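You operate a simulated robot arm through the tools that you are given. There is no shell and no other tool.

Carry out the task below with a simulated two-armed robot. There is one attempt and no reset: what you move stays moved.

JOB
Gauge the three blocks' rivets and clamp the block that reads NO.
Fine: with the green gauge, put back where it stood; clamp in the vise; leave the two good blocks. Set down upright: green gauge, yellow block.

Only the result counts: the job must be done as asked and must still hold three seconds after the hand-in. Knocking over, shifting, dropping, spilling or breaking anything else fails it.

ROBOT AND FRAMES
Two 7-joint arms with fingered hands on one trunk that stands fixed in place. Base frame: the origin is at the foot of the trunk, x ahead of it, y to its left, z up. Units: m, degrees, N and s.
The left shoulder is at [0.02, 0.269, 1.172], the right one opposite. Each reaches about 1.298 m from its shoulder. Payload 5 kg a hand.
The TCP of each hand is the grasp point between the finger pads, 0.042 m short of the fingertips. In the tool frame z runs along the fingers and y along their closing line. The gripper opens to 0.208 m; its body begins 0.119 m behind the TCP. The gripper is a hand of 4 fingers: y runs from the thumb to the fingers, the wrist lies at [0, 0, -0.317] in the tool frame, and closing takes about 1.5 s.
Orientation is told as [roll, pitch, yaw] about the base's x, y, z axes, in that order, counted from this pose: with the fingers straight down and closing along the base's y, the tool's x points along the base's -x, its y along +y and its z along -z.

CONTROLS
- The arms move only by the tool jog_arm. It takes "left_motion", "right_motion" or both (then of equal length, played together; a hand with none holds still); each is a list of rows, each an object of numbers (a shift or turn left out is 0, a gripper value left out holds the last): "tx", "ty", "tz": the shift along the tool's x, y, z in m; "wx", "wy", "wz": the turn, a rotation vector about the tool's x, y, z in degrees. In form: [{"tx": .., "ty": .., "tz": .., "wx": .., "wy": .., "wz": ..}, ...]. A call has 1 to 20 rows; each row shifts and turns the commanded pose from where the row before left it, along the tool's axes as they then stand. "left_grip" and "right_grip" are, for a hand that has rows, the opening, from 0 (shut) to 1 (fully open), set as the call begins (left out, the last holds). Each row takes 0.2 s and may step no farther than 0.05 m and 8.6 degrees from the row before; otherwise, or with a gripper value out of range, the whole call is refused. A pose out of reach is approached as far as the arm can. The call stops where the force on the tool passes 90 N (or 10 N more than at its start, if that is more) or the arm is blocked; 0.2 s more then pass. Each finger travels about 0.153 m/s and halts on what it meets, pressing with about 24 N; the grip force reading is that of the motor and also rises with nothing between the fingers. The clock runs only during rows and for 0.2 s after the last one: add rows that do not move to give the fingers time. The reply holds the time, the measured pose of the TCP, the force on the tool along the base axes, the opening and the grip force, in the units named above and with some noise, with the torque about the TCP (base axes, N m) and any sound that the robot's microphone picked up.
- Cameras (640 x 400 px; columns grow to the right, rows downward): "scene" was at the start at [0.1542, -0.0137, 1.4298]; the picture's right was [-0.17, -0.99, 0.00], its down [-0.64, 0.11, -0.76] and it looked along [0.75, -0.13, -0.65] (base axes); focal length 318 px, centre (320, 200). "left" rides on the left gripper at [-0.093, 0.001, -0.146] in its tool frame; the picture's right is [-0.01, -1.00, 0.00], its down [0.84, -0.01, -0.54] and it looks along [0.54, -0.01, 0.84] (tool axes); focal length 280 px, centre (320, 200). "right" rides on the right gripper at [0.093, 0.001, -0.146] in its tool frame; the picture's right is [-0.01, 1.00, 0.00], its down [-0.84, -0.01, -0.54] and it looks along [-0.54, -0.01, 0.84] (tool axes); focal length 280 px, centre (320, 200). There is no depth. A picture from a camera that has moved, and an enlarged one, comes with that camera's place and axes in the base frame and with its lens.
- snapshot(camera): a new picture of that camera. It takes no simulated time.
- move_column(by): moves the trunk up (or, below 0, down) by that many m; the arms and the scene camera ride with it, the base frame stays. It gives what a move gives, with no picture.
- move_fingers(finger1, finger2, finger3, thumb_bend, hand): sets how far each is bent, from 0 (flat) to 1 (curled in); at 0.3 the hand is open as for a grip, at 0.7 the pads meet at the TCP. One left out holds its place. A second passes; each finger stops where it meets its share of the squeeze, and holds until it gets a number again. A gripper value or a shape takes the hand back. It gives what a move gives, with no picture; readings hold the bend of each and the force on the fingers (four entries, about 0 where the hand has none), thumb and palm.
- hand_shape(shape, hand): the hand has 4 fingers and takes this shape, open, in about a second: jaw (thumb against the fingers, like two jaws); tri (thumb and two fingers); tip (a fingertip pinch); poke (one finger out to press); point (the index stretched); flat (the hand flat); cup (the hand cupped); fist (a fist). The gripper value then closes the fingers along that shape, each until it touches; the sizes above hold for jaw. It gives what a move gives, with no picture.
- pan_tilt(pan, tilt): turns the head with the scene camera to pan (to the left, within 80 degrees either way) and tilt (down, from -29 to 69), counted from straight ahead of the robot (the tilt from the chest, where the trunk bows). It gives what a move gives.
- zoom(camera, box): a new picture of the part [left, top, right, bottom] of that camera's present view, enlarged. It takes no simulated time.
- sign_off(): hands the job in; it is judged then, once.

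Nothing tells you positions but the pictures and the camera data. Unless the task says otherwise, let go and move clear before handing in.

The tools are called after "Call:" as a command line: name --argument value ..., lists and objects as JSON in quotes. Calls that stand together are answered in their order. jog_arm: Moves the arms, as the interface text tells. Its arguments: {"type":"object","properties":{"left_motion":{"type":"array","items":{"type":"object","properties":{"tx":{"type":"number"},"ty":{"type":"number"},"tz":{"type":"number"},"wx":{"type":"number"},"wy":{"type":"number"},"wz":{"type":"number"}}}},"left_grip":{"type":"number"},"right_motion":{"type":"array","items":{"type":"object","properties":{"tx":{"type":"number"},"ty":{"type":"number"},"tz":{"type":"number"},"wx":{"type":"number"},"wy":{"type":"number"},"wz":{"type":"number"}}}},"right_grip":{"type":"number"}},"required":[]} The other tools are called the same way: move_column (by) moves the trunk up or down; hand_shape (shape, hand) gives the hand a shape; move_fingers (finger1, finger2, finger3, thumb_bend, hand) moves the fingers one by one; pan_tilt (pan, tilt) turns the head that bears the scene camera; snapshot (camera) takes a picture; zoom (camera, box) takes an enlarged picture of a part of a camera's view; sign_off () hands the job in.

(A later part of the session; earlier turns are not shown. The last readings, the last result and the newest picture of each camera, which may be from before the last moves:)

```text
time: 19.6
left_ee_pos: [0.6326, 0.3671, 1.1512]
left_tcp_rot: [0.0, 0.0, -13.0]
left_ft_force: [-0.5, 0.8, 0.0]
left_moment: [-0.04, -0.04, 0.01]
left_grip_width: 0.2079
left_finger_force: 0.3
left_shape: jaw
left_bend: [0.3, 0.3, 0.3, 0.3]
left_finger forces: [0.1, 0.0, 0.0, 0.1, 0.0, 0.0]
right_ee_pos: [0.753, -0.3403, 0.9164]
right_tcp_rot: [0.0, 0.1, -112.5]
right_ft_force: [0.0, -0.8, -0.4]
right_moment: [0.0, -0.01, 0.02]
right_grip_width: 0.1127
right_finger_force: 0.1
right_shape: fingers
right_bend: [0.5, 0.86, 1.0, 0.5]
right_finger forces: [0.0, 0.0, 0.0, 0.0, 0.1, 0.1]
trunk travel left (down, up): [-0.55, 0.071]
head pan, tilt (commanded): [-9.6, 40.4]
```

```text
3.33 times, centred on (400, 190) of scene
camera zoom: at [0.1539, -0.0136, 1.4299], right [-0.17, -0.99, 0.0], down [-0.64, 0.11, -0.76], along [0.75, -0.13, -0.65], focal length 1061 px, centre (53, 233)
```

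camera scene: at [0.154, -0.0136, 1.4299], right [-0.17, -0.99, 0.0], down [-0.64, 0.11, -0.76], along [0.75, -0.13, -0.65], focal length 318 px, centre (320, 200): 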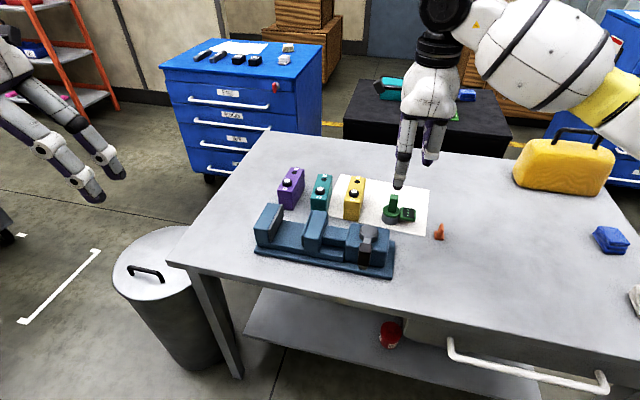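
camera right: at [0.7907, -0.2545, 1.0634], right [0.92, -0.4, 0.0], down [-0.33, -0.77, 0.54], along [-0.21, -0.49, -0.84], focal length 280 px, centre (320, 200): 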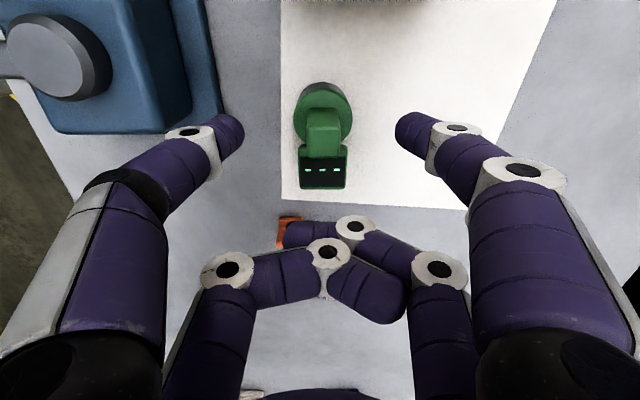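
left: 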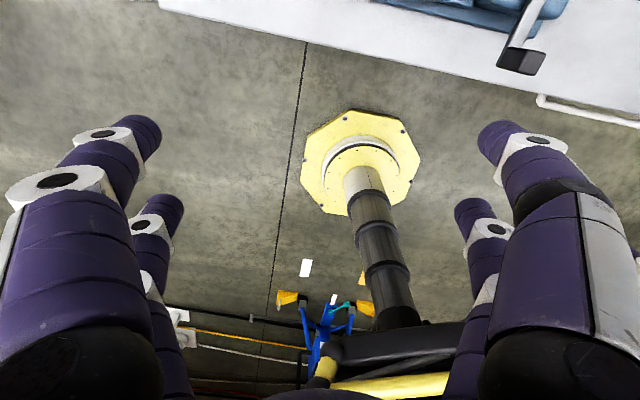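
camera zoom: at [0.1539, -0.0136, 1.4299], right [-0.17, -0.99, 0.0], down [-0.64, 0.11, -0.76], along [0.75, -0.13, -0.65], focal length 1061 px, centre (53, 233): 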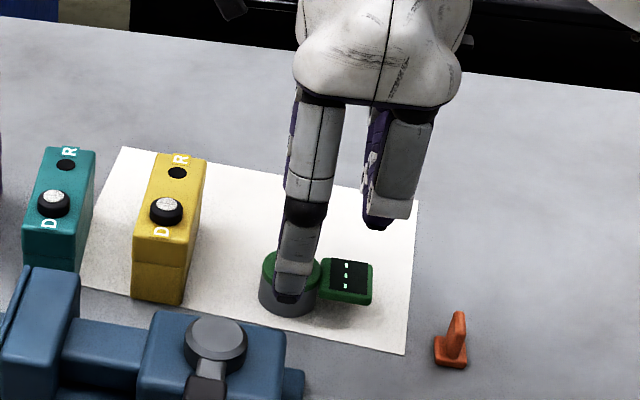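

Call:
jog_arm --right_motion '[{"tz": 0.013}, {"tz": 0.012}, {}]'

Call:
zoom --camera "right" --box '[160, 60, 480, 260]'

Call:
zoom --camera "scene" --box '[340, 150, 440, 250]'

```text
time: 20.4
left_ee_pos: [0.6309, 0.3662, 1.152]
left_tcp_rot: [0.0, 0.0, -13.0]
left_ft_force: [0.3, -0.4, -0.8]
left_moment: [-0.01, 0.0, -0.01]
left_grip_width: 0.2079
left_finger_force: 0.1
left_shape: jaw
left_bend: [0.3, 0.3, 0.3, 0.3]
left_finger forces: [0.1, 0.1, 0.1, 0.0, 0.0, 0.0]
right_ee_pos: [0.7522, -0.3411, 0.8893]
right_tcp_rot: [0.0, -0.1, -112.6]
right_ft_force: [-0.2, 0.3, 0.0]
right_moment: [-0.03, -0.02, -0.02]
right_grip_width: 0.1128
right_finger_force: 0.2
right_shape: fingers
right_bend: [0.5, 0.86, 1.0, 0.5]
right_finger forces: [0.0, 0.0, 0.0, 0.0, 0.0, 0.0]
trunk travel left (down, up): [-0.55, 0.071]
head pan, tilt (commanded): [-9.6, 40.4]
```

```text
2.00 times, centred on (320, 160) of right
camera zoom: at [0.7884, -0.2556, 1.0371], right [0.92, -0.4, 0.0], down [-0.33, -0.77, 0.54], along [-0.21, -0.49, -0.84], focal length 561 px, centre (320, 280)
```

zoom: 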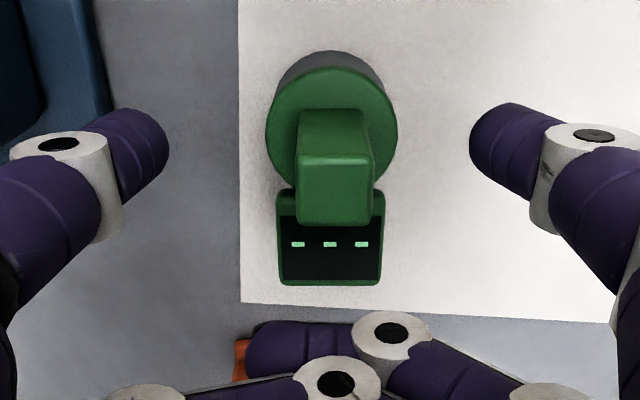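

```text
4.00 times, centred on (390, 200) of scene
camera zoom: at [0.1541, -0.0137, 1.4299], right [-0.17, -0.99, 0.0], down [-0.64, 0.11, -0.76], along [0.75, -0.13, -0.65], focal length 1273 px, centre (40, 200)
```

zoom: 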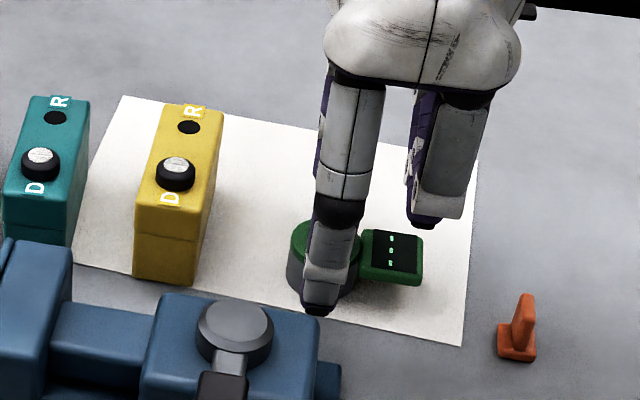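

The post is about 4 mm toward finger1, so I will shift the hand by that amount and then close thumb and finger1 on it.

Call:
jog_arm --right_motion '[{"ty": 0.004}, {}]'

Call:
zoom --camera "right" --box '[160, 60, 480, 260]'

```text
time: 21.0
left_ee_pos: [0.6329, 0.3669, 1.1516]
left_tcp_rot: [0.1, 0.0, -12.9]
left_ft_force: [0.4, 0.3, -0.7]
left_moment: [0.0, 0.02, 0.01]
left_grip_width: 0.2077
left_finger_force: 0.1
left_shape: jaw
left_bend: [0.3, 0.3, 0.3, 0.3]
left_finger forces: [0.0, 0.0, 0.0, 0.0, 0.1, 0.0]
right_ee_pos: [0.7556, -0.3434, 0.8898]
right_tcp_rot: [0.0, 0.0, -112.6]
right_ft_force: [-0.3, 0.2, 0.4]
right_moment: [-0.01, -0.01, -0.01]
right_grip_width: 0.1129
right_finger_force: 0.1
right_shape: fingers
right_bend: [0.5, 0.86, 1.0, 0.5]
right_finger forces: [0.1, 0.0, 0.1, 0.1, 0.1, 0.1]
trunk travel left (down, up): [-0.55, 0.071]
head pan, tilt (commanded): [-9.6, 40.4]
```

```text
2.00 times, centred on (320, 160) of right
camera zoom: at [0.7927, -0.2572, 1.0374], right [0.92, -0.4, 0.0], down [-0.33, -0.77, 0.54], along [-0.21, -0.49, -0.84], focal length 561 px, centre (320, 280)
```

zoom: 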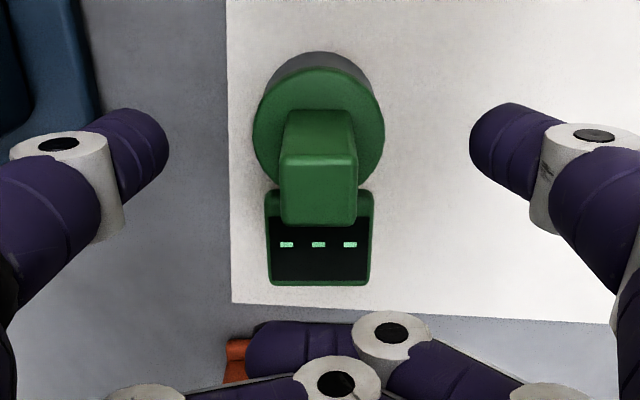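

Call:
move_fingers --hand "right" --thumb_bend 0.75 --finger1 0.75

Call:
zoom --camera "right" --box '[160, 60, 480, 260]'

Call:
zoom --camera "scene" --box '[340, 150, 440, 250]'

```text
time: 22.0
left_ee_pos: [0.6314, 0.3686, 1.1515]
left_tcp_rot: [0.1, 0.0, -13.1]
left_ft_force: [0.0, 0.3, -0.8]
left_moment: [0.01, 0.0, 0.0]
left_grip_width: 0.2078
left_finger_force: 0.0
left_shape: jaw
left_bend: [0.3, 0.3, 0.3, 0.3]
left_finger forces: [0.0, 0.0, 0.0, 0.0, 0.1, 0.0]
right_ee_pos: [0.7556, -0.343, 0.8905]
right_tcp_rot: [0.0, -0.1, -112.4]
right_ft_force: [0.4, 0.1, 2.9]
right_moment: [0.01, -0.12, -0.02]
right_grip_width: 0.0277
right_finger_force: 12.0
right_shape: fingers
right_bend: [0.62, 0.86, 1.0, 0.69]
right_finger forces: [11.7, 0.1, 0.0, 0.0, 11.9, 0.0]
trunk travel left (down, up): [-0.55, 0.071]
head pan, tilt (commanded): [-9.6, 40.4]
```

```text
2.00 times, centred on (320, 160) of right
camera zoom: at [0.7926, -0.2572, 1.0376], right [0.92, -0.4, 0.0], down [-0.33, -0.77, 0.54], along [-0.21, -0.49, -0.84], focal length 561 px, centre (320, 280)
```

zoom: 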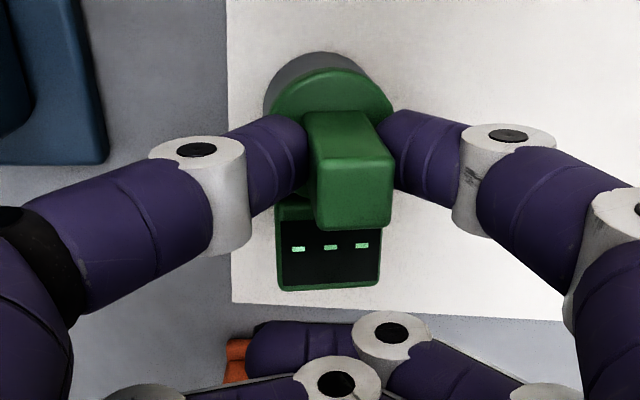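

```text
4.00 times, centred on (390, 200) of scene
camera zoom: at [0.1541, -0.0137, 1.4299], right [-0.17, -0.99, 0.0], down [-0.64, 0.11, -0.76], along [0.75, -0.13, -0.65], focal length 1273 px, centre (40, 200)
```

zoom: 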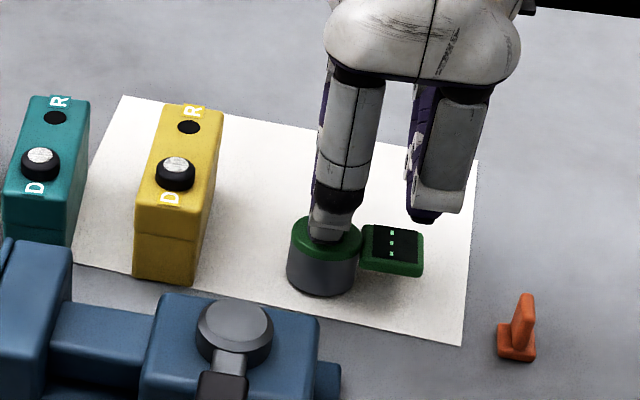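

The grip tilted the gauge about 6° toward finger1 without sliding its base. I will move the hand back by about 6 mm to bring it upright while it still stands on the sheet.

Call:
jog_arm --right_motion '[{"ty": -0.0033, "tz": 0.001}, {"ty": -0.0033, "tz": 0.001}, {}]'

Call:
zoom --camera "right" --box '[160, 60, 480, 260]'

Call:
zoom --camera "scene" --box '[340, 150, 440, 250]'

```text
time: 22.8
left_ee_pos: [0.6328, 0.3678, 1.1521]
left_tcp_rot: [-0.1, 0.0, -13.0]
left_ft_force: [0.0, 0.5, 0.1]
left_moment: [0.01, -0.01, 0.0]
left_grip_width: 0.2079
left_finger_force: 0.1
left_shape: jaw
left_bend: [0.3, 0.3, 0.3, 0.3]
left_finger forces: [0.1, 0.1, 0.1, 0.0, 0.0, 0.0]
right_ee_pos: [0.7485, -0.3408, 0.8877]
right_tcp_rot: [0.0, -0.1, -112.5]
right_ft_force: [1.7, 0.8, 1.4]
right_moment: [-0.08, -0.3, -0.05]
right_grip_width: 0.028
right_finger_force: 12.1
right_shape: fingers
right_bend: [0.62, 0.86, 1.0, 0.69]
right_finger forces: [13.3, 0.0, 0.0, 0.0, 11.4, 0.0]
trunk travel left (down, up): [-0.55, 0.071]
head pan, tilt (commanded): [-9.6, 40.4]
```

```text
2.00 times, centred on (320, 160) of right
camera zoom: at [0.7863, -0.2547, 1.0347], right [0.92, -0.4, 0.0], down [-0.33, -0.77, 0.54], along [-0.21, -0.49, -0.84], focal length 561 px, centre (320, 280)
```

zoom: 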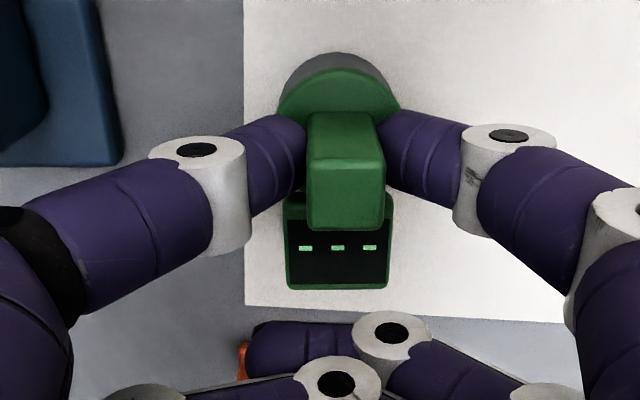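

```text
4.00 times, centred on (390, 200) of scene
camera zoom: at [0.1542, -0.0137, 1.4298], right [-0.17, -0.99, 0.0], down [-0.64, 0.11, -0.76], along [0.75, -0.13, -0.65], focal length 1273 px, centre (40, 200)
```

zoom: 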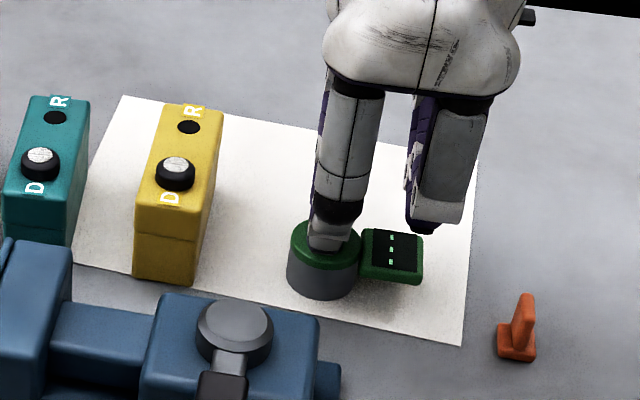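

The gauge is upright again in the grip (TCP reference 0.7485, -0.3408, 0.8877). I will lift it straight up.

Call:
jog_arm --right_motion '[{"tz": -0.01}, {"tz": -0.02}, {"tz": -0.03}, {"tz": -0.03}, {"tz": -0.03}, {}]'

Call:
snapshot --camera "right"

Call:
zoom --camera "scene" --box '[260, 120, 460, 260]'

```text
time: 24.2
left_ee_pos: [0.6334, 0.3677, 1.1513]
left_tcp_rot: [0.0, 0.0, -13.0]
left_ft_force: [-0.9, -0.8, -0.6]
left_moment: [0.02, 0.01, 0.02]
left_grip_width: 0.208
left_finger_force: 0.1
left_shape: jaw
left_bend: [0.3, 0.3, 0.3, 0.3]
left_finger forces: [0.1, 0.0, 0.0, 0.1, 0.0, 0.1]
right_ee_pos: [0.7509, -0.3428, 1.0084]
right_tcp_rot: [-0.1, -0.1, -112.5]
right_ft_force: [-0.2, 0.1, -5.2]
right_moment: [-0.07, 0.04, 0.02]
right_grip_width: 0.0277
right_finger_force: 11.2
right_shape: fingers
right_bend: [0.62, 0.86, 1.0, 0.71]
right_finger forces: [11.7, 0.0, 0.1, 0.0, 10.7, 0.1]
trunk travel left (down, up): [-0.55, 0.071]
head pan, tilt (commanded): [-9.6, 40.4]
```

```text
taken
camera right: at [0.7868, -0.2558, 1.156], right [0.92, -0.4, 0.0], down [-0.33, -0.77, 0.54], along [-0.21, -0.49, -0.84], focal length 280 px, centre (320, 200)
```

right: 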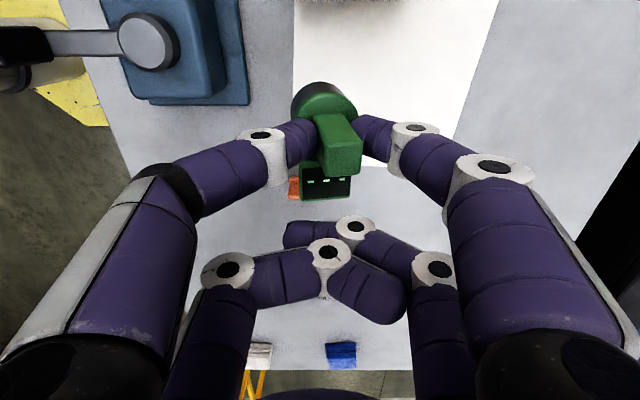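

```text
2.86 times, centred on (360, 190) of scene
camera zoom: at [0.1549, -0.014, 1.4296], right [-0.17, -0.99, 0.0], down [-0.64, 0.11, -0.76], along [0.75, -0.13, -0.65], focal length 910 px, centre (206, 229)
```

zoom: 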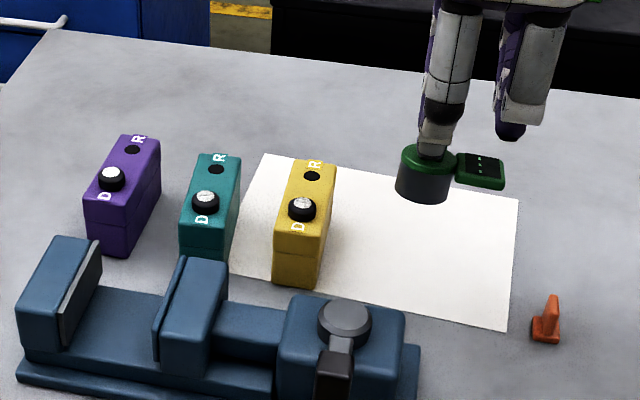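

The gauge (about 0.5 kg) is held but leans about 9° in the air, so I will level it by tilting the hand. I will also move partway toward the yellow block so the hand camera sees its rivet.

Call:
jog_arm --right_motion '[{"wx": -4.5}, {"wx": -4.5}, {}]'

Call:
jog_arm --right_motion '[{"tx": 0.02}, {"tx": 0.02}, {"tx": 0.015}, {}]'

Call:
snapshot --camera "right"

Call:
zoom --camera "scene" --box '[260, 120, 460, 260]'

```text
time: 25.0
left_ee_pos: [0.6332, 0.3691, 1.1527]
left_tcp_rot: [-0.1, 0.0, -13.0]
left_ft_force: [0.3, -1.3, -0.1]
left_moment: [-0.01, -0.02, 0.01]
left_grip_width: 0.208
left_finger_force: 0.1
left_shape: jaw
left_bend: [0.3, 0.3, 0.3, 0.3]
left_finger forces: [0.0, 0.0, 0.0, 0.0, 0.0, 0.0]
right_ee_pos: [0.75, -0.3426, 1.0099]
right_tcp_rot: [9.0, 0.0, -112.5]
right_ft_force: [0.6, -0.8, -5.2]
right_moment: [-0.08, 0.14, 0.02]
right_grip_width: 0.0282
right_finger_force: 10.8
right_shape: fingers
right_bend: [0.62, 0.86, 1.0, 0.71]
right_finger forces: [11.4, 0.0, 0.0, 0.0, 11.3, 0.0]
trunk travel left (down, up): [-0.55, 0.071]
head pan, tilt (commanded): [-9.6, 40.4]
```

```text
time: 26.0
left_ee_pos: [0.633, 0.367, 1.1522]
left_tcp_rot: [0.0, 0.0, -12.9]
left_ft_force: [0.1, 0.3, -0.6]
left_moment: [0.01, 0.01, 0.0]
left_grip_width: 0.208
left_finger_force: 0.1
left_shape: jaw
left_bend: [0.3, 0.3, 0.3, 0.3]
left_finger forces: [0.1, 0.1, 0.0, 0.0, 0.0, 0.0]
right_ee_pos: [0.771, -0.2902, 1.0072]
right_tcp_rot: [9.0, 0.0, -112.7]
right_ft_force: [-0.8, -0.7, -5.1]
right_moment: [0.0, 0.08, 0.01]
right_grip_width: 0.028
right_finger_force: 11.2
right_shape: fingers
right_bend: [0.62, 0.86, 1.0, 0.71]
right_finger forces: [11.4, 0.1, 0.0, 0.0, 11.2, 0.0]
trunk travel left (down, up): [-0.55, 0.071]
head pan, tilt (commanded): [-9.6, 40.4]
```

```text
taken
camera right: at [0.7862, -0.1961, 1.1531], right [0.91, -0.39, 0.16], down [-0.41, -0.74, 0.53], along [-0.09, -0.54, -0.83], focal length 280 px, centre (320, 200)
```

right: 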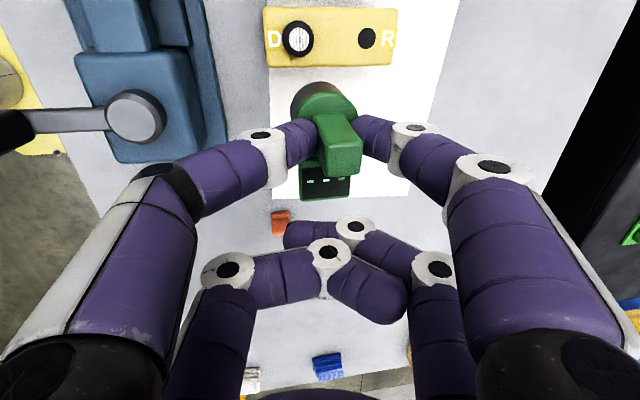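

```text
2.86 times, centred on (360, 190) of scene
camera zoom: at [0.1545, -0.0141, 1.4298], right [-0.17, -0.99, 0.0], down [-0.64, 0.11, -0.76], along [0.75, -0.13, -0.65], focal length 910 px, centre (206, 229)
```

zoom: 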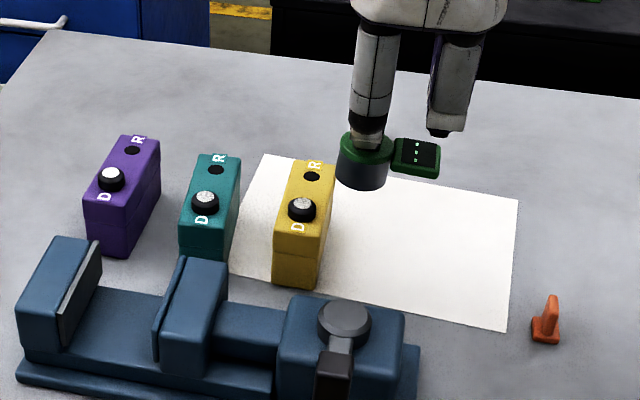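

Call:
zoom --camera "right" --box '[250, 0, 420, 110]'

Call:
zoom --camera "scene" --box '[310, 140, 410, 240]'

```text
3.64 times, centred on (335, 55) of right
camera zoom: at [0.7862, -0.1961, 1.1531], right [0.91, -0.39, 0.16], down [-0.41, -0.74, 0.53], along [-0.09, -0.54, -0.83], focal length 1020 px, centre (266, 727)
```

zoom: 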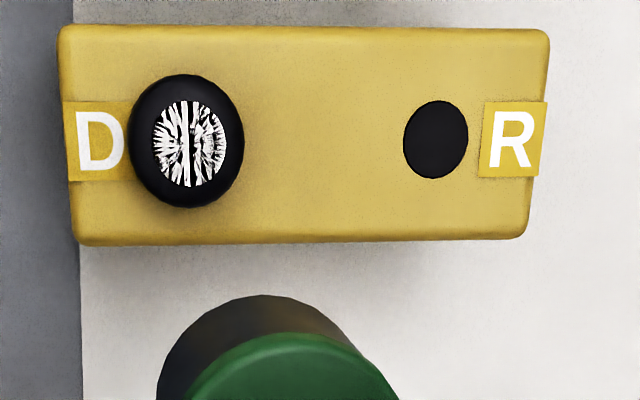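

```text
4.00 times, centred on (360, 190) of scene
camera zoom: at [0.1545, -0.0141, 1.4298], right [-0.17, -0.99, 0.0], down [-0.64, 0.11, -0.76], along [0.75, -0.13, -0.65], focal length 1273 px, centre (160, 240)
```

zoom: 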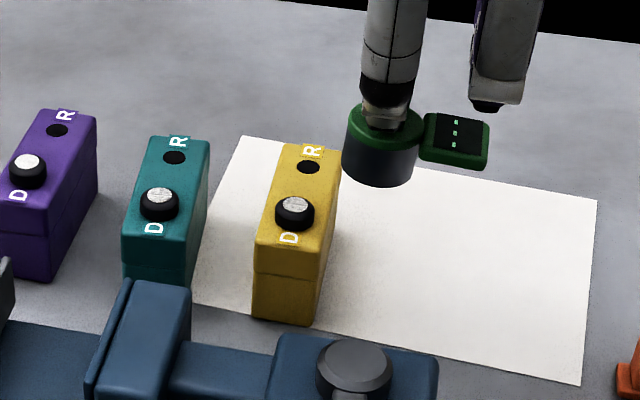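

Yellow's rivet top is at about (0.803, -0.218, 0.884), and the gauge cup hangs upright at about (0.794, -0.267) with its bottom at 0.924. I will move the cup over the rivet without lowering it yet.

Call:
jog_arm --right_motion '[{"tx": 0.0242, "ty": -0.0048, "tz": -0.0008}, {"tx": 0.0242, "ty": -0.0048, "tz": -0.0008}, {}]'

Call:
zoom --camera "right" --box '[240, 40, 440, 240]'

Call:
zoom --camera "scene" --box '[310, 140, 410, 240]'

```text
time: 26.8
left_ee_pos: [0.6336, 0.3676, 1.1517]
left_tcp_rot: [0.0, 0.1, -13.0]
left_ft_force: [0.6, 0.2, 0.7]
left_moment: [0.06, -0.01, 0.0]
left_grip_width: 0.2079
left_finger_force: 0.0
left_shape: jaw
left_bend: [0.3, 0.3, 0.3, 0.3]
left_finger forces: [0.1, 0.0, 0.1, 0.1, 0.0, 0.0]
right_ee_pos: [0.779, -0.2422, 1.0087]
right_tcp_rot: [9.0, 0.0, -112.6]
right_ft_force: [0.0, -0.4, -5.1]
right_moment: [-0.07, 0.1, 0.01]
right_grip_width: 0.0279
right_finger_force: 11.1
right_shape: fingers
right_bend: [0.62, 0.86, 1.0, 0.71]
right_finger forces: [11.4, 0.1, 0.1, 0.1, 11.3, 0.0]
trunk travel left (down, up): [-0.55, 0.071]
head pan, tilt (commanded): [-9.6, 40.4]
```

```text
2.00 times, centred on (340, 140) of right
camera zoom: at [0.7953, -0.1466, 1.1543], right [0.91, -0.39, 0.16], down [-0.41, -0.74, 0.53], along [-0.09, -0.54, -0.83], focal length 561 px, centre (280, 320)
```

zoom: 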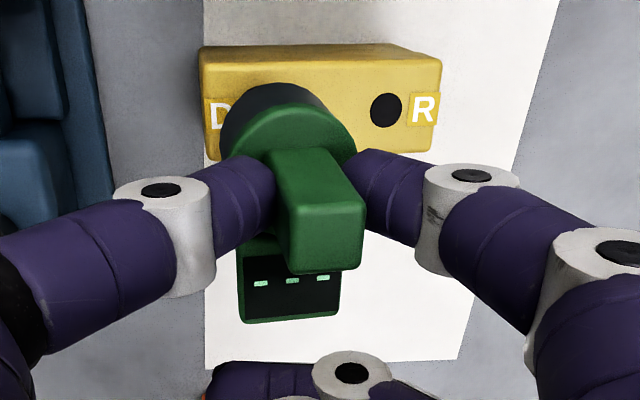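

```text
4.00 times, centred on (360, 190) of scene
camera zoom: at [0.1544, -0.0141, 1.4298], right [-0.17, -0.99, 0.0], down [-0.64, 0.11, -0.76], along [0.75, -0.13, -0.65], focal length 1273 px, centre (160, 240)
```

zoom: 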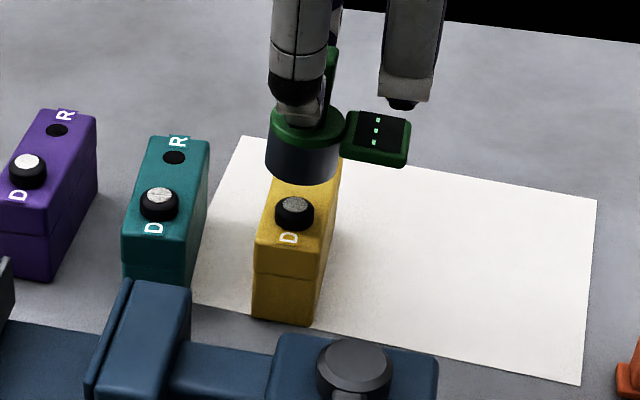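

The gauge has also drooped about 4° toward its display side. I will correct that tilt, nudge the cup over the rivet and lower it to just above the rivet top.

Call:
jog_arm --right_motion '[{"wy": -4}, {"tx": 0.0035, "ty": -0.0016, "tz": 0.016}, {"tx": 0.0034, "ty": -0.0017, "tz": 0.0165}, {}]'

Call:
zoom --camera "right" --box '[240, 40, 440, 240]'

Call:
zoom --camera "scene" --box '[310, 140, 410, 240]'

```text
time: 27.8
left_ee_pos: [0.6329, 0.3674, 1.1528]
left_tcp_rot: [0.0, 0.0, -13.1]
left_ft_force: [0.5, 0.8, 0.7]
left_moment: [0.08, 0.03, 0.01]
left_grip_width: 0.208
left_finger_force: 0.0
left_shape: jaw
left_bend: [0.3, 0.3, 0.3, 0.3]
left_finger forces: [0.0, 0.0, 0.0, 0.0, 0.1, 0.0]
right_ee_pos: [0.7829, -0.2401, 0.9765]
right_tcp_rot: [8.9, -3.9, -113.1]
right_ft_force: [-0.6, -0.1, -4.4]
right_moment: [-0.05, 0.1, 0.01]
right_grip_width: 0.0283
right_finger_force: 11.2
right_shape: fingers
right_bend: [0.62, 0.86, 1.0, 0.71]
right_finger forces: [11.4, 0.0, 0.0, 0.1, 11.2, 0.1]
trunk travel left (down, up): [-0.55, 0.071]
head pan, tilt (commanded): [-9.6, 40.4]
```

```text
2.00 times, centred on (340, 140) of right
camera zoom: at [0.8036, -0.1358, 1.1143], right [0.91, -0.39, 0.16], down [-0.4, -0.7, 0.59], along [-0.12, -0.6, -0.79], focal length 561 px, centre (280, 320)
```

zoom: 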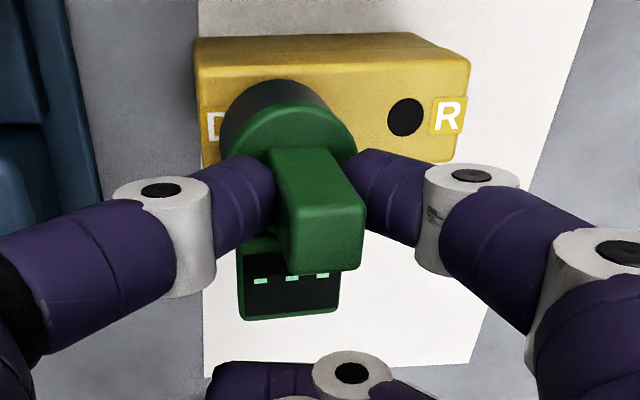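

```text
4.00 times, centred on (360, 190) of scene
camera zoom: at [0.1545, -0.014, 1.4298], right [-0.17, -0.99, 0.0], down [-0.64, 0.11, -0.76], along [0.75, -0.13, -0.65], focal length 1273 px, centre (160, 240)
```

zoom: 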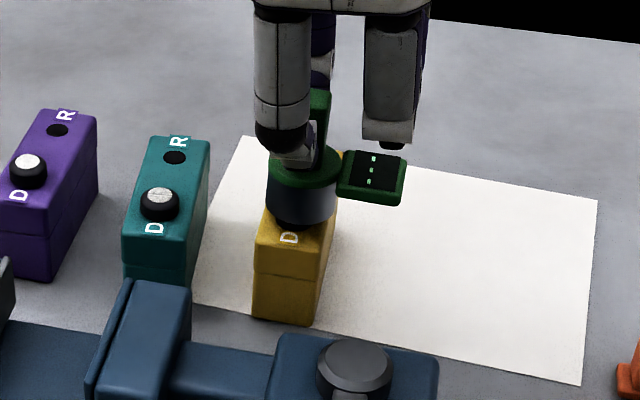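

Call:
zoom --camera "right" --box '[290, 50, 390, 130]'

Call:
zoom --camera "scene" --box '[360, 155, 420, 225]'

```text
5.00 times, centred on (340, 90) of right
camera zoom: at [0.8036, -0.1358, 1.1143], right [0.91, -0.39, 0.16], down [-0.4, -0.7, 0.59], along [-0.12, -0.6, -0.79], focal length 1402 px, centre (220, 750)
```

zoom: 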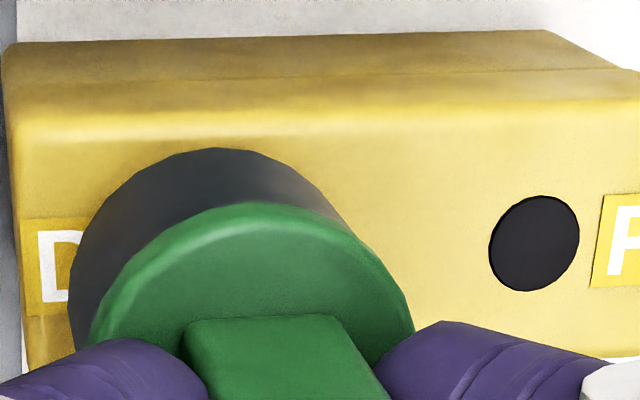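

```text
5.71 times, centred on (390, 190) of scene
camera zoom: at [0.1545, -0.014, 1.4298], right [-0.17, -0.99, 0.0], down [-0.64, 0.11, -0.76], along [0.75, -0.13, -0.65], focal length 1819 px, centre (-80, 257)
```

zoom: 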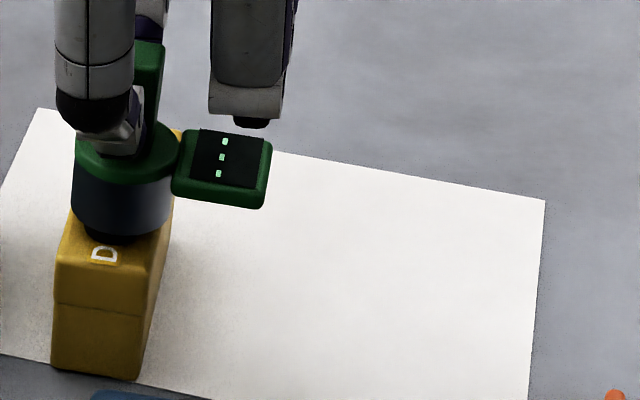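

The cup is roughly over the rivet, off by about 3 mm. I will correct it slightly and lower in small steps, watching the force.

Call:
jog_arm --right_motion '[{"tx": 0.003, "ty": -0.002}, {"tx": 0.0004, "ty": -0.0009, "tz": 0.0059}, {}]'

Call:
zoom --camera "right" --box '[290, 50, 390, 130]'

Call:
zoom --camera "scene" --box '[360, 155, 420, 225]'

```text
time: 28.6
left_ee_pos: [0.6319, 0.3673, 1.1513]
left_tcp_rot: [0.0, 0.1, -13.0]
left_ft_force: [-1.0, 0.9, -0.1]
left_moment: [0.0, 0.0, 0.0]
left_grip_width: 0.208
left_finger_force: 0.1
left_shape: jaw
left_bend: [0.3, 0.3, 0.3, 0.3]
left_finger forces: [0.0, 0.0, 0.0, 0.1, 0.0, 0.0]
right_ee_pos: [0.782, -0.2347, 0.9697]
right_tcp_rot: [8.9, -3.8, -113.0]
right_ft_force: [-0.2, 0.3, -5.0]
right_moment: [-0.06, 0.06, -0.04]
right_grip_width: 0.028
right_finger_force: 11.7
right_shape: fingers
right_bend: [0.62, 0.86, 1.0, 0.71]
right_finger forces: [11.3, 0.0, 0.0, 0.0, 11.4, 0.1]
trunk travel left (down, up): [-0.55, 0.071]
head pan, tilt (commanded): [-9.6, 40.4]
```

```text
5.00 times, centred on (340, 90) of right
camera zoom: at [0.8032, -0.1313, 1.1085], right [0.91, -0.39, 0.16], down [-0.4, -0.7, 0.59], along [-0.12, -0.6, -0.79], focal length 1402 px, centre (220, 750)
```

zoom: 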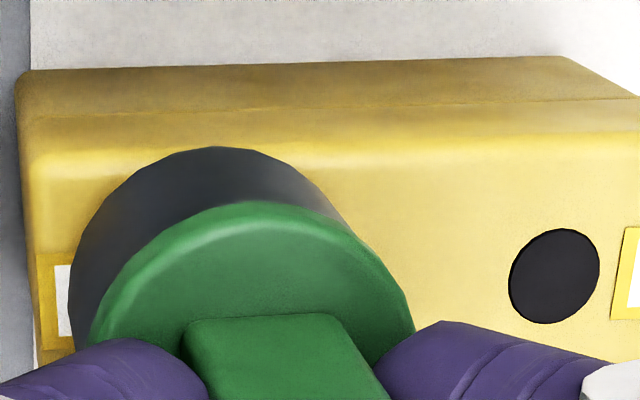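

```text
5.71 times, centred on (390, 190) of scene
camera zoom: at [0.1544, -0.0137, 1.4298], right [-0.17, -0.99, 0.0], down [-0.64, 0.11, -0.76], along [0.75, -0.13, -0.65], focal length 1819 px, centre (-80, 257)
```

zoom: 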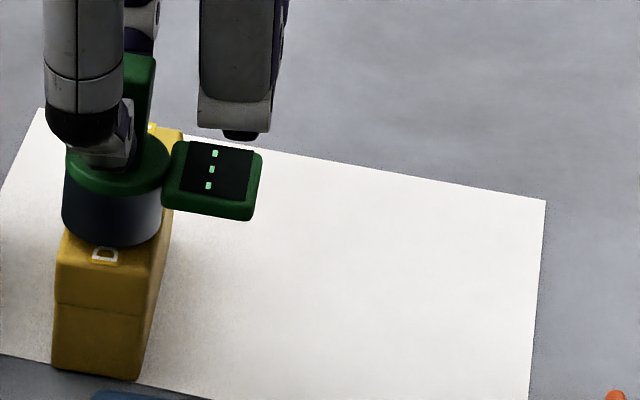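

Call:
jog_arm --right_motion '[{"tx": -0.002}, {"tx": 0.0003, "ty": -0.0008, "tz": 0.0049}, {}]'

Call:
zoom --camera "scene" --box '[360, 155, 420, 225]'

Call:
zoom --camera "right" --box '[290, 50, 390, 130]'

```text
time: 29.4
left_ee_pos: [0.6334, 0.3683, 1.1504]
left_tcp_rot: [0.0, 0.0, -13.1]
left_ft_force: [0.2, -0.8, -0.1]
left_moment: [-0.03, -0.04, -0.01]
left_grip_width: 0.2081
left_finger_force: 0.0
left_shape: jaw
left_bend: [0.3, 0.3, 0.3, 0.3]
left_finger forces: [0.0, 0.0, 0.0, 0.1, 0.0, 0.0]
right_ee_pos: [0.7825, -0.237, 0.9642]
right_tcp_rot: [9.1, -4.1, -113.0]
right_ft_force: [-0.3, 0.2, -4.4]
right_moment: [-0.03, 0.1, -0.03]
right_grip_width: 0.0281
right_finger_force: 11.3
right_shape: fingers
right_bend: [0.62, 0.86, 1.0, 0.71]
right_finger forces: [11.4, 0.1, 0.1, 0.0, 11.3, 0.0]
trunk travel left (down, up): [-0.55, 0.071]
head pan, tilt (commanded): [-9.6, 40.4]
```

```text
5.71 times, centred on (390, 190) of scene
camera zoom: at [0.1544, -0.0138, 1.4298], right [-0.17, -0.99, 0.0], down [-0.64, 0.11, -0.76], along [0.75, -0.13, -0.65], focal length 1819 px, centre (-80, 257)
```

zoom: 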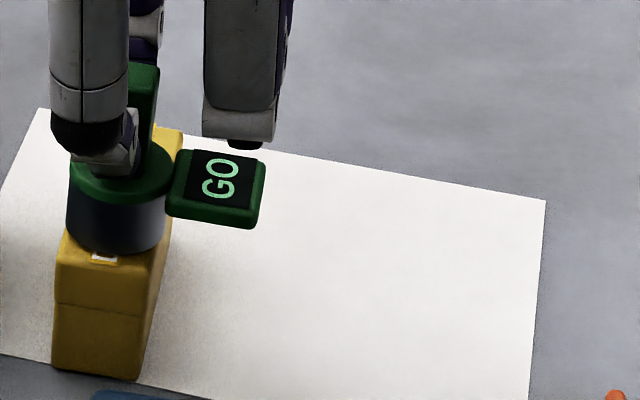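

```text
5.00 times, centred on (340, 90) of right
camera zoom: at [0.8028, -0.1336, 1.1037], right [0.91, -0.39, 0.16], down [-0.4, -0.7, 0.59], along [-0.12, -0.6, -0.79], focal length 1402 px, centre (220, 750)
```

zoom: 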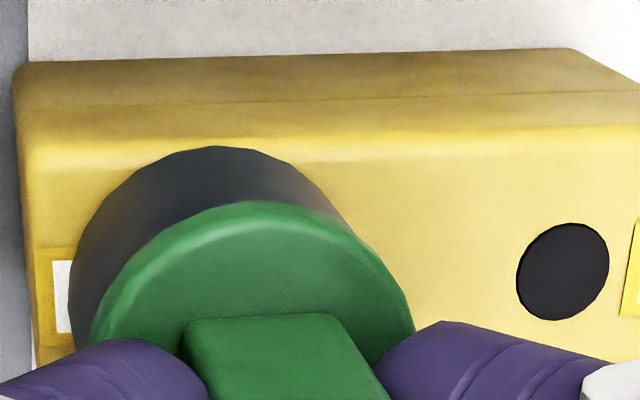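

The display reads "GO" on yellow's D stud, though the cup may not be fully seated. I will lower the last few millimetres and read it again.

Call:
jog_arm --right_motion '[{"tx": 0.0002, "ty": -0.0005, "tz": 0.003}, {}]'

Call:
zoom --camera "scene" --box '[360, 155, 420, 225]'

```text
time: 30.0
left_ee_pos: [0.6315, 0.3674, 1.1506]
left_tcp_rot: [0.0, 0.0, -13.0]
left_ft_force: [-0.1, -1.1, 0.0]
left_moment: [-0.01, -0.01, -0.01]
left_grip_width: 0.208
left_finger_force: 0.0
left_shape: jaw
left_bend: [0.3, 0.3, 0.3, 0.3]
left_finger forces: [0.0, 0.1, 0.0, 0.0, 0.0, 0.0]
right_ee_pos: [0.7824, -0.2358, 0.9628]
right_tcp_rot: [9.1, -3.9, -113.1]
right_ft_force: [0.1, 1.0, -1.5]
right_moment: [0.05, -0.04, 0.01]
right_grip_width: 0.0279
right_finger_force: 12.2
right_shape: fingers
right_bend: [0.62, 0.86, 1.0, 0.71]
right_finger forces: [11.5, 0.1, 0.0, 0.0, 12.2, 0.0]
trunk travel left (down, up): [-0.55, 0.071]
head pan, tilt (commanded): [-9.6, 40.4]
```

```text
5.71 times, centred on (390, 190) of scene
camera zoom: at [0.1541, -0.0137, 1.4299], right [-0.17, -0.99, 0.0], down [-0.64, 0.11, -0.76], along [0.75, -0.13, -0.65], focal length 1819 px, centre (-80, 257)
```

zoom: 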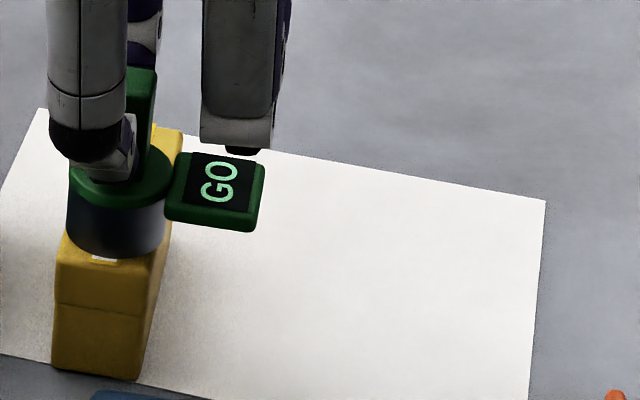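

It is seated (about 3.5 N of support) and still reads GO on D. The letters D and R mark two spots on each block, so I want a closer look at the R marks before deciding what counts as the rivet.

Call:
zoom --camera "scene" --box '[270, 160, 340, 215]'

Call:
zoom --camera "right" --box '[360, 60, 440, 130]'

Call:
snapshot --camera "right"

```text
7.27 times, centred on (305, 188) of scene
camera zoom: at [0.1541, -0.0137, 1.4299], right [-0.17, -0.99, 0.0], down [-0.64, 0.11, -0.76], along [0.75, -0.13, -0.65], focal length 2315 px, centre (429, 291)
```

zoom: 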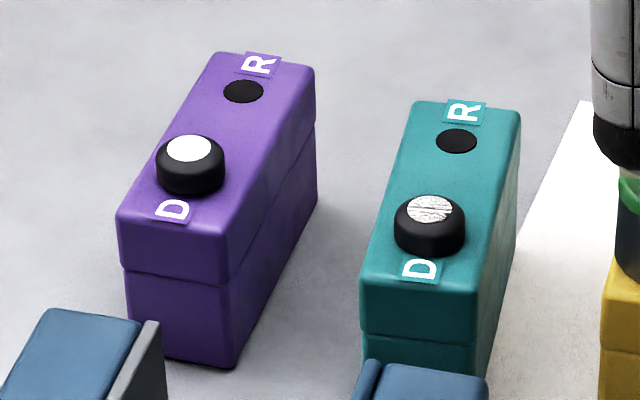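

```text
5.71 times, centred on (400, 95) of right
camera zoom: at [0.8022, -0.1329, 1.1011], right [0.91, -0.39, 0.16], down [-0.4, -0.7, 0.59], along [-0.12, -0.6, -0.79], focal length 1602 px, centre (-137, 800)
```

zoom: 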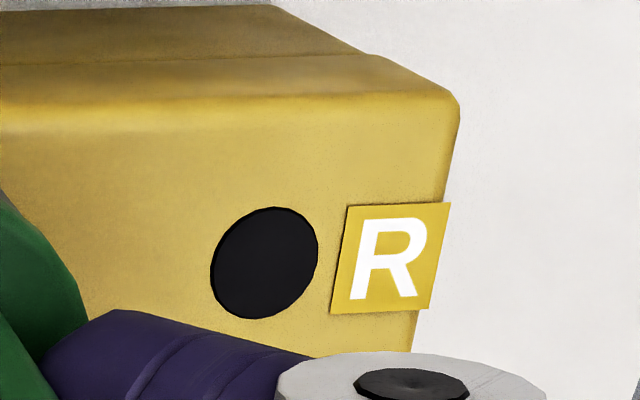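

```text
taken
camera right: at [0.8022, -0.1329, 1.1011], right [0.91, -0.39, 0.16], down [-0.4, -0.7, 0.59], along [-0.12, -0.6, -0.79], focal length 280 px, centre (320, 200)
```

right: 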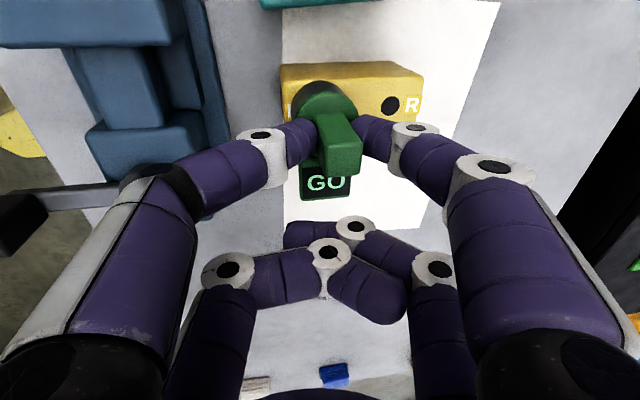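

Each block has a raised stud at D and a flush black disc at R. To be safe I will also gauge the R spot on yellow, lifting 30 mm, moving 60 mm along the block, and lowering.

Call:
jog_arm --right_motion '[{"tx": -0.001, "ty": 0.0024, "tz": -0.0148}, {"tx": -0.001, "ty": 0.0023, "tz": -0.0148}, {"ty": 0.02, "tz": 0.0031}, {"ty": 0.02, "tz": 0.0031}, {"ty": 0.02, "tz": 0.0031}, {}]'

Call:
zoom --camera "scene" --box '[340, 130, 440, 230]'

Call:
zoom --camera "right" --box '[240, 40, 400, 140]'

```text
time: 31.4
left_ee_pos: [0.6323, 0.3671, 1.1517]
left_tcp_rot: [0.0, -0.1, -12.9]
left_ft_force: [-0.3, 0.3, 0.3]
left_moment: [-0.03, 0.0, -0.01]
left_grip_width: 0.2078
left_finger_force: 0.0
left_shape: jaw
left_bend: [0.3, 0.3, 0.3, 0.3]
left_finger forces: [0.1, 0.1, 0.0, 0.0, 0.0, 0.0]
right_ee_pos: [0.8378, -0.2629, 0.9927]
right_tcp_rot: [9.0, -3.8, -113.1]
right_ft_force: [0.4, 1.2, -4.9]
right_moment: [-0.06, 0.09, 0.02]
right_grip_width: 0.0279
right_finger_force: 11.5
right_shape: fingers
right_bend: [0.62, 0.86, 1.0, 0.71]
right_finger forces: [11.5, 0.0, 0.0, 0.0, 11.4, 0.0]
trunk travel left (down, up): [-0.55, 0.071]
head pan, tilt (commanded): [-9.6, 40.4]
```

```text
4.00 times, centred on (390, 180) of scene
camera zoom: at [0.1545, -0.0137, 1.4298], right [-0.17, -0.99, 0.0], down [-0.64, 0.11, -0.76], along [0.75, -0.13, -0.65], focal length 1273 px, centre (40, 280)
```

zoom: 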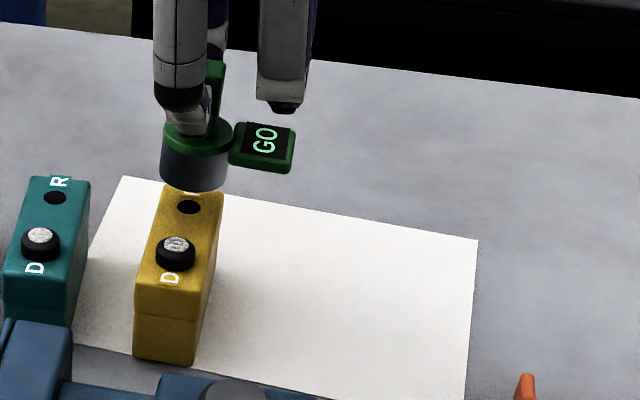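

```text
4.00 times, centred on (320, 90) of right
camera zoom: at [0.8588, -0.1586, 1.1312], right [0.91, -0.39, 0.16], down [-0.4, -0.7, 0.59], along [-0.12, -0.6, -0.79], focal length 1122 px, centre (320, 640)
```

zoom: 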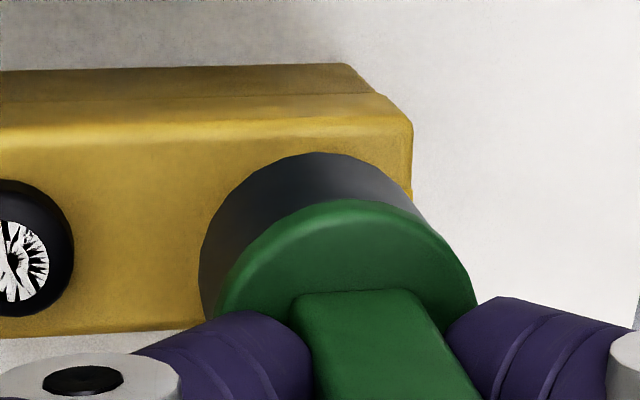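

The display kept "GO" after lifting, so it holds its last reading. I will lower onto the R spot and see whether it changes.

Call:
jog_arm --right_motion '[{"tx": 0.001, "ty": -0.0021, "tz": 0.0133}, {"tx": 0.0009, "ty": -0.0021, "tz": 0.0133}, {}]'

Call:
zoom --camera "scene" --box '[340, 130, 440, 230]'

```text
time: 32.2
left_ee_pos: [0.6325, 0.3669, 1.1516]
left_tcp_rot: [0.0, 0.1, -13.0]
left_ft_force: [0.2, 0.2, -0.5]
left_moment: [0.04, 0.01, 0.0]
left_grip_width: 0.208
left_finger_force: 0.0
left_shape: jaw
left_bend: [0.3, 0.3, 0.3, 0.3]
left_finger forces: [0.0, 0.1, 0.1, 0.0, 0.0, 0.1]
right_ee_pos: [0.8385, -0.2626, 0.964]
right_tcp_rot: [9.1, -4.0, -113.2]
right_ft_force: [0.7, 0.2, -4.1]
right_moment: [-0.06, 0.11, 0.0]
right_grip_width: 0.028
right_finger_force: 11.7
right_shape: fingers
right_bend: [0.62, 0.86, 1.0, 0.72]
right_finger forces: [11.7, 0.1, 0.0, 0.0, 11.8, 0.0]
trunk travel left (down, up): [-0.55, 0.071]
head pan, tilt (commanded): [-9.6, 40.4]
```

```text
4.00 times, centred on (390, 180) of scene
camera zoom: at [0.1545, -0.0139, 1.4298], right [-0.17, -0.99, 0.0], down [-0.64, 0.11, -0.76], along [0.75, -0.13, -0.65], focal length 1273 px, centre (40, 280)
```

zoom: 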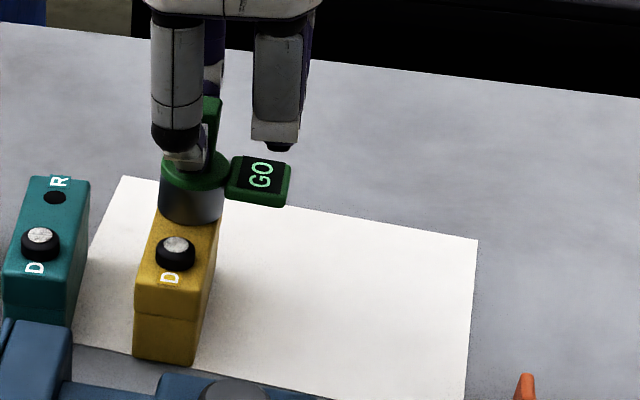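

Call:
jog_arm --right_motion '[{"tx": 0.0002, "ty": -0.0015, "tz": 0.003}, {}]'

Call:
zoom --camera "scene" --box '[340, 130, 440, 230]'

Call:
zoom --camera "right" --box '[240, 40, 400, 140]'

```text
time: 32.8
left_ee_pos: [0.632, 0.3682, 1.1532]
left_tcp_rot: [0.0, 0.0, -13.0]
left_ft_force: [-1.2, 0.0, -0.3]
left_moment: [-0.01, -0.01, -0.04]
left_grip_width: 0.2078
left_finger_force: 0.2
left_shape: jaw
left_bend: [0.3, 0.3, 0.3, 0.3]
left_finger forces: [0.0, 0.1, 0.0, 0.1, 0.0, 0.1]
right_ee_pos: [0.8374, -0.2614, 0.9628]
right_tcp_rot: [9.2, -4.0, -113.0]
right_ft_force: [2.4, 0.7, 2.6]
right_moment: [0.09, -0.18, 0.03]
right_grip_width: 0.0276
right_finger_force: 12.2
right_shape: fingers
right_bend: [0.61, 0.86, 1.0, 0.72]
right_finger forces: [12.1, 0.1, 0.0, 0.1, 11.5, 0.1]
trunk travel left (down, up): [-0.55, 0.071]
head pan, tilt (commanded): [-9.6, 40.4]
```

```text
4.00 times, centred on (390, 180) of scene
camera zoom: at [0.1541, -0.0136, 1.4299], right [-0.17, -0.99, 0.0], down [-0.64, 0.11, -0.76], along [0.75, -0.13, -0.65], focal length 1273 px, centre (40, 280)
```

zoom: 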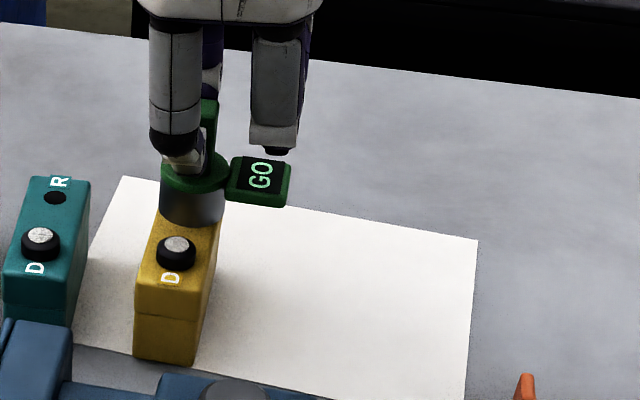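

```text
4.00 times, centred on (320, 90) of right
camera zoom: at [0.8569, -0.1573, 1.1005], right [0.91, -0.39, 0.16], down [-0.41, -0.7, 0.59], along [-0.12, -0.6, -0.79], focal length 1122 px, centre (320, 640)
```

zoom: 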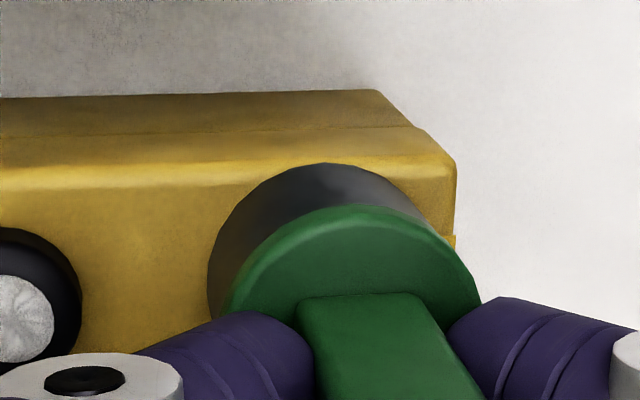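

Call:
jog_arm --right_motion '[{"tx": -0.0003, "ty": 0.0009, "tz": -0.006}, {"ty": -0.0045, "tz": -0.0007}, {"tx": 0.0003, "ty": -0.0008, "tz": 0.005}, {}]'

Call:
zoom --camera "scene" --box '[340, 130, 440, 230]'

Call:
zoom --camera "right" --box '[240, 40, 400, 140]'

```text
time: 33.8
left_ee_pos: [0.6338, 0.3689, 1.1525]
left_tcp_rot: [0.0, 0.0, -13.0]
left_ft_force: [0.8, 0.0, -0.1]
left_moment: [0.03, 0.01, 0.01]
left_grip_width: 0.208
left_finger_force: 0.1
left_shape: jaw
left_bend: [0.3, 0.3, 0.3, 0.3]
left_finger forces: [0.1, 0.0, 0.1, 0.0, 0.0, 0.0]
right_ee_pos: [0.8334, -0.2599, 0.9624]
right_tcp_rot: [9.0, -4.0, -113.2]
right_ft_force: [0.5, 1.1, -2.6]
right_moment: [0.0, 0.06, 0.02]
right_grip_width: 0.0279
right_finger_force: 11.4
right_shape: fingers
right_bend: [0.61, 0.86, 1.0, 0.72]
right_finger forces: [11.3, 0.0, 0.0, 0.0, 11.8, 0.1]
trunk travel left (down, up): [-0.55, 0.071]
head pan, tilt (commanded): [-9.6, 40.4]
```

```text
4.00 times, centred on (390, 180) of scene
camera zoom: at [0.1545, -0.0138, 1.4298], right [-0.17, -0.99, 0.0], down [-0.64, 0.11, -0.76], along [0.75, -0.13, -0.65], focal length 1273 px, centre (40, 280)
```

zoom: 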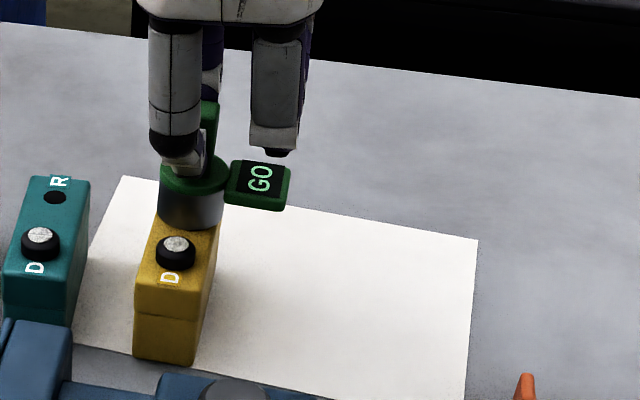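

```text
4.00 times, centred on (320, 90) of right
camera zoom: at [0.8537, -0.1564, 1.1015], right [0.91, -0.39, 0.16], down [-0.4, -0.7, 0.59], along [-0.12, -0.6, -0.79], focal length 1122 px, centre (320, 640)
```

zoom: 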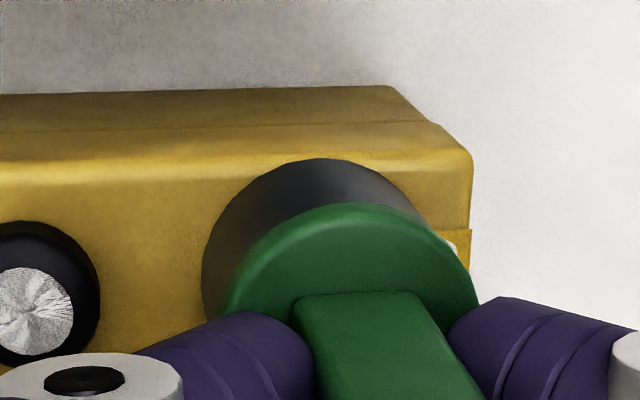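

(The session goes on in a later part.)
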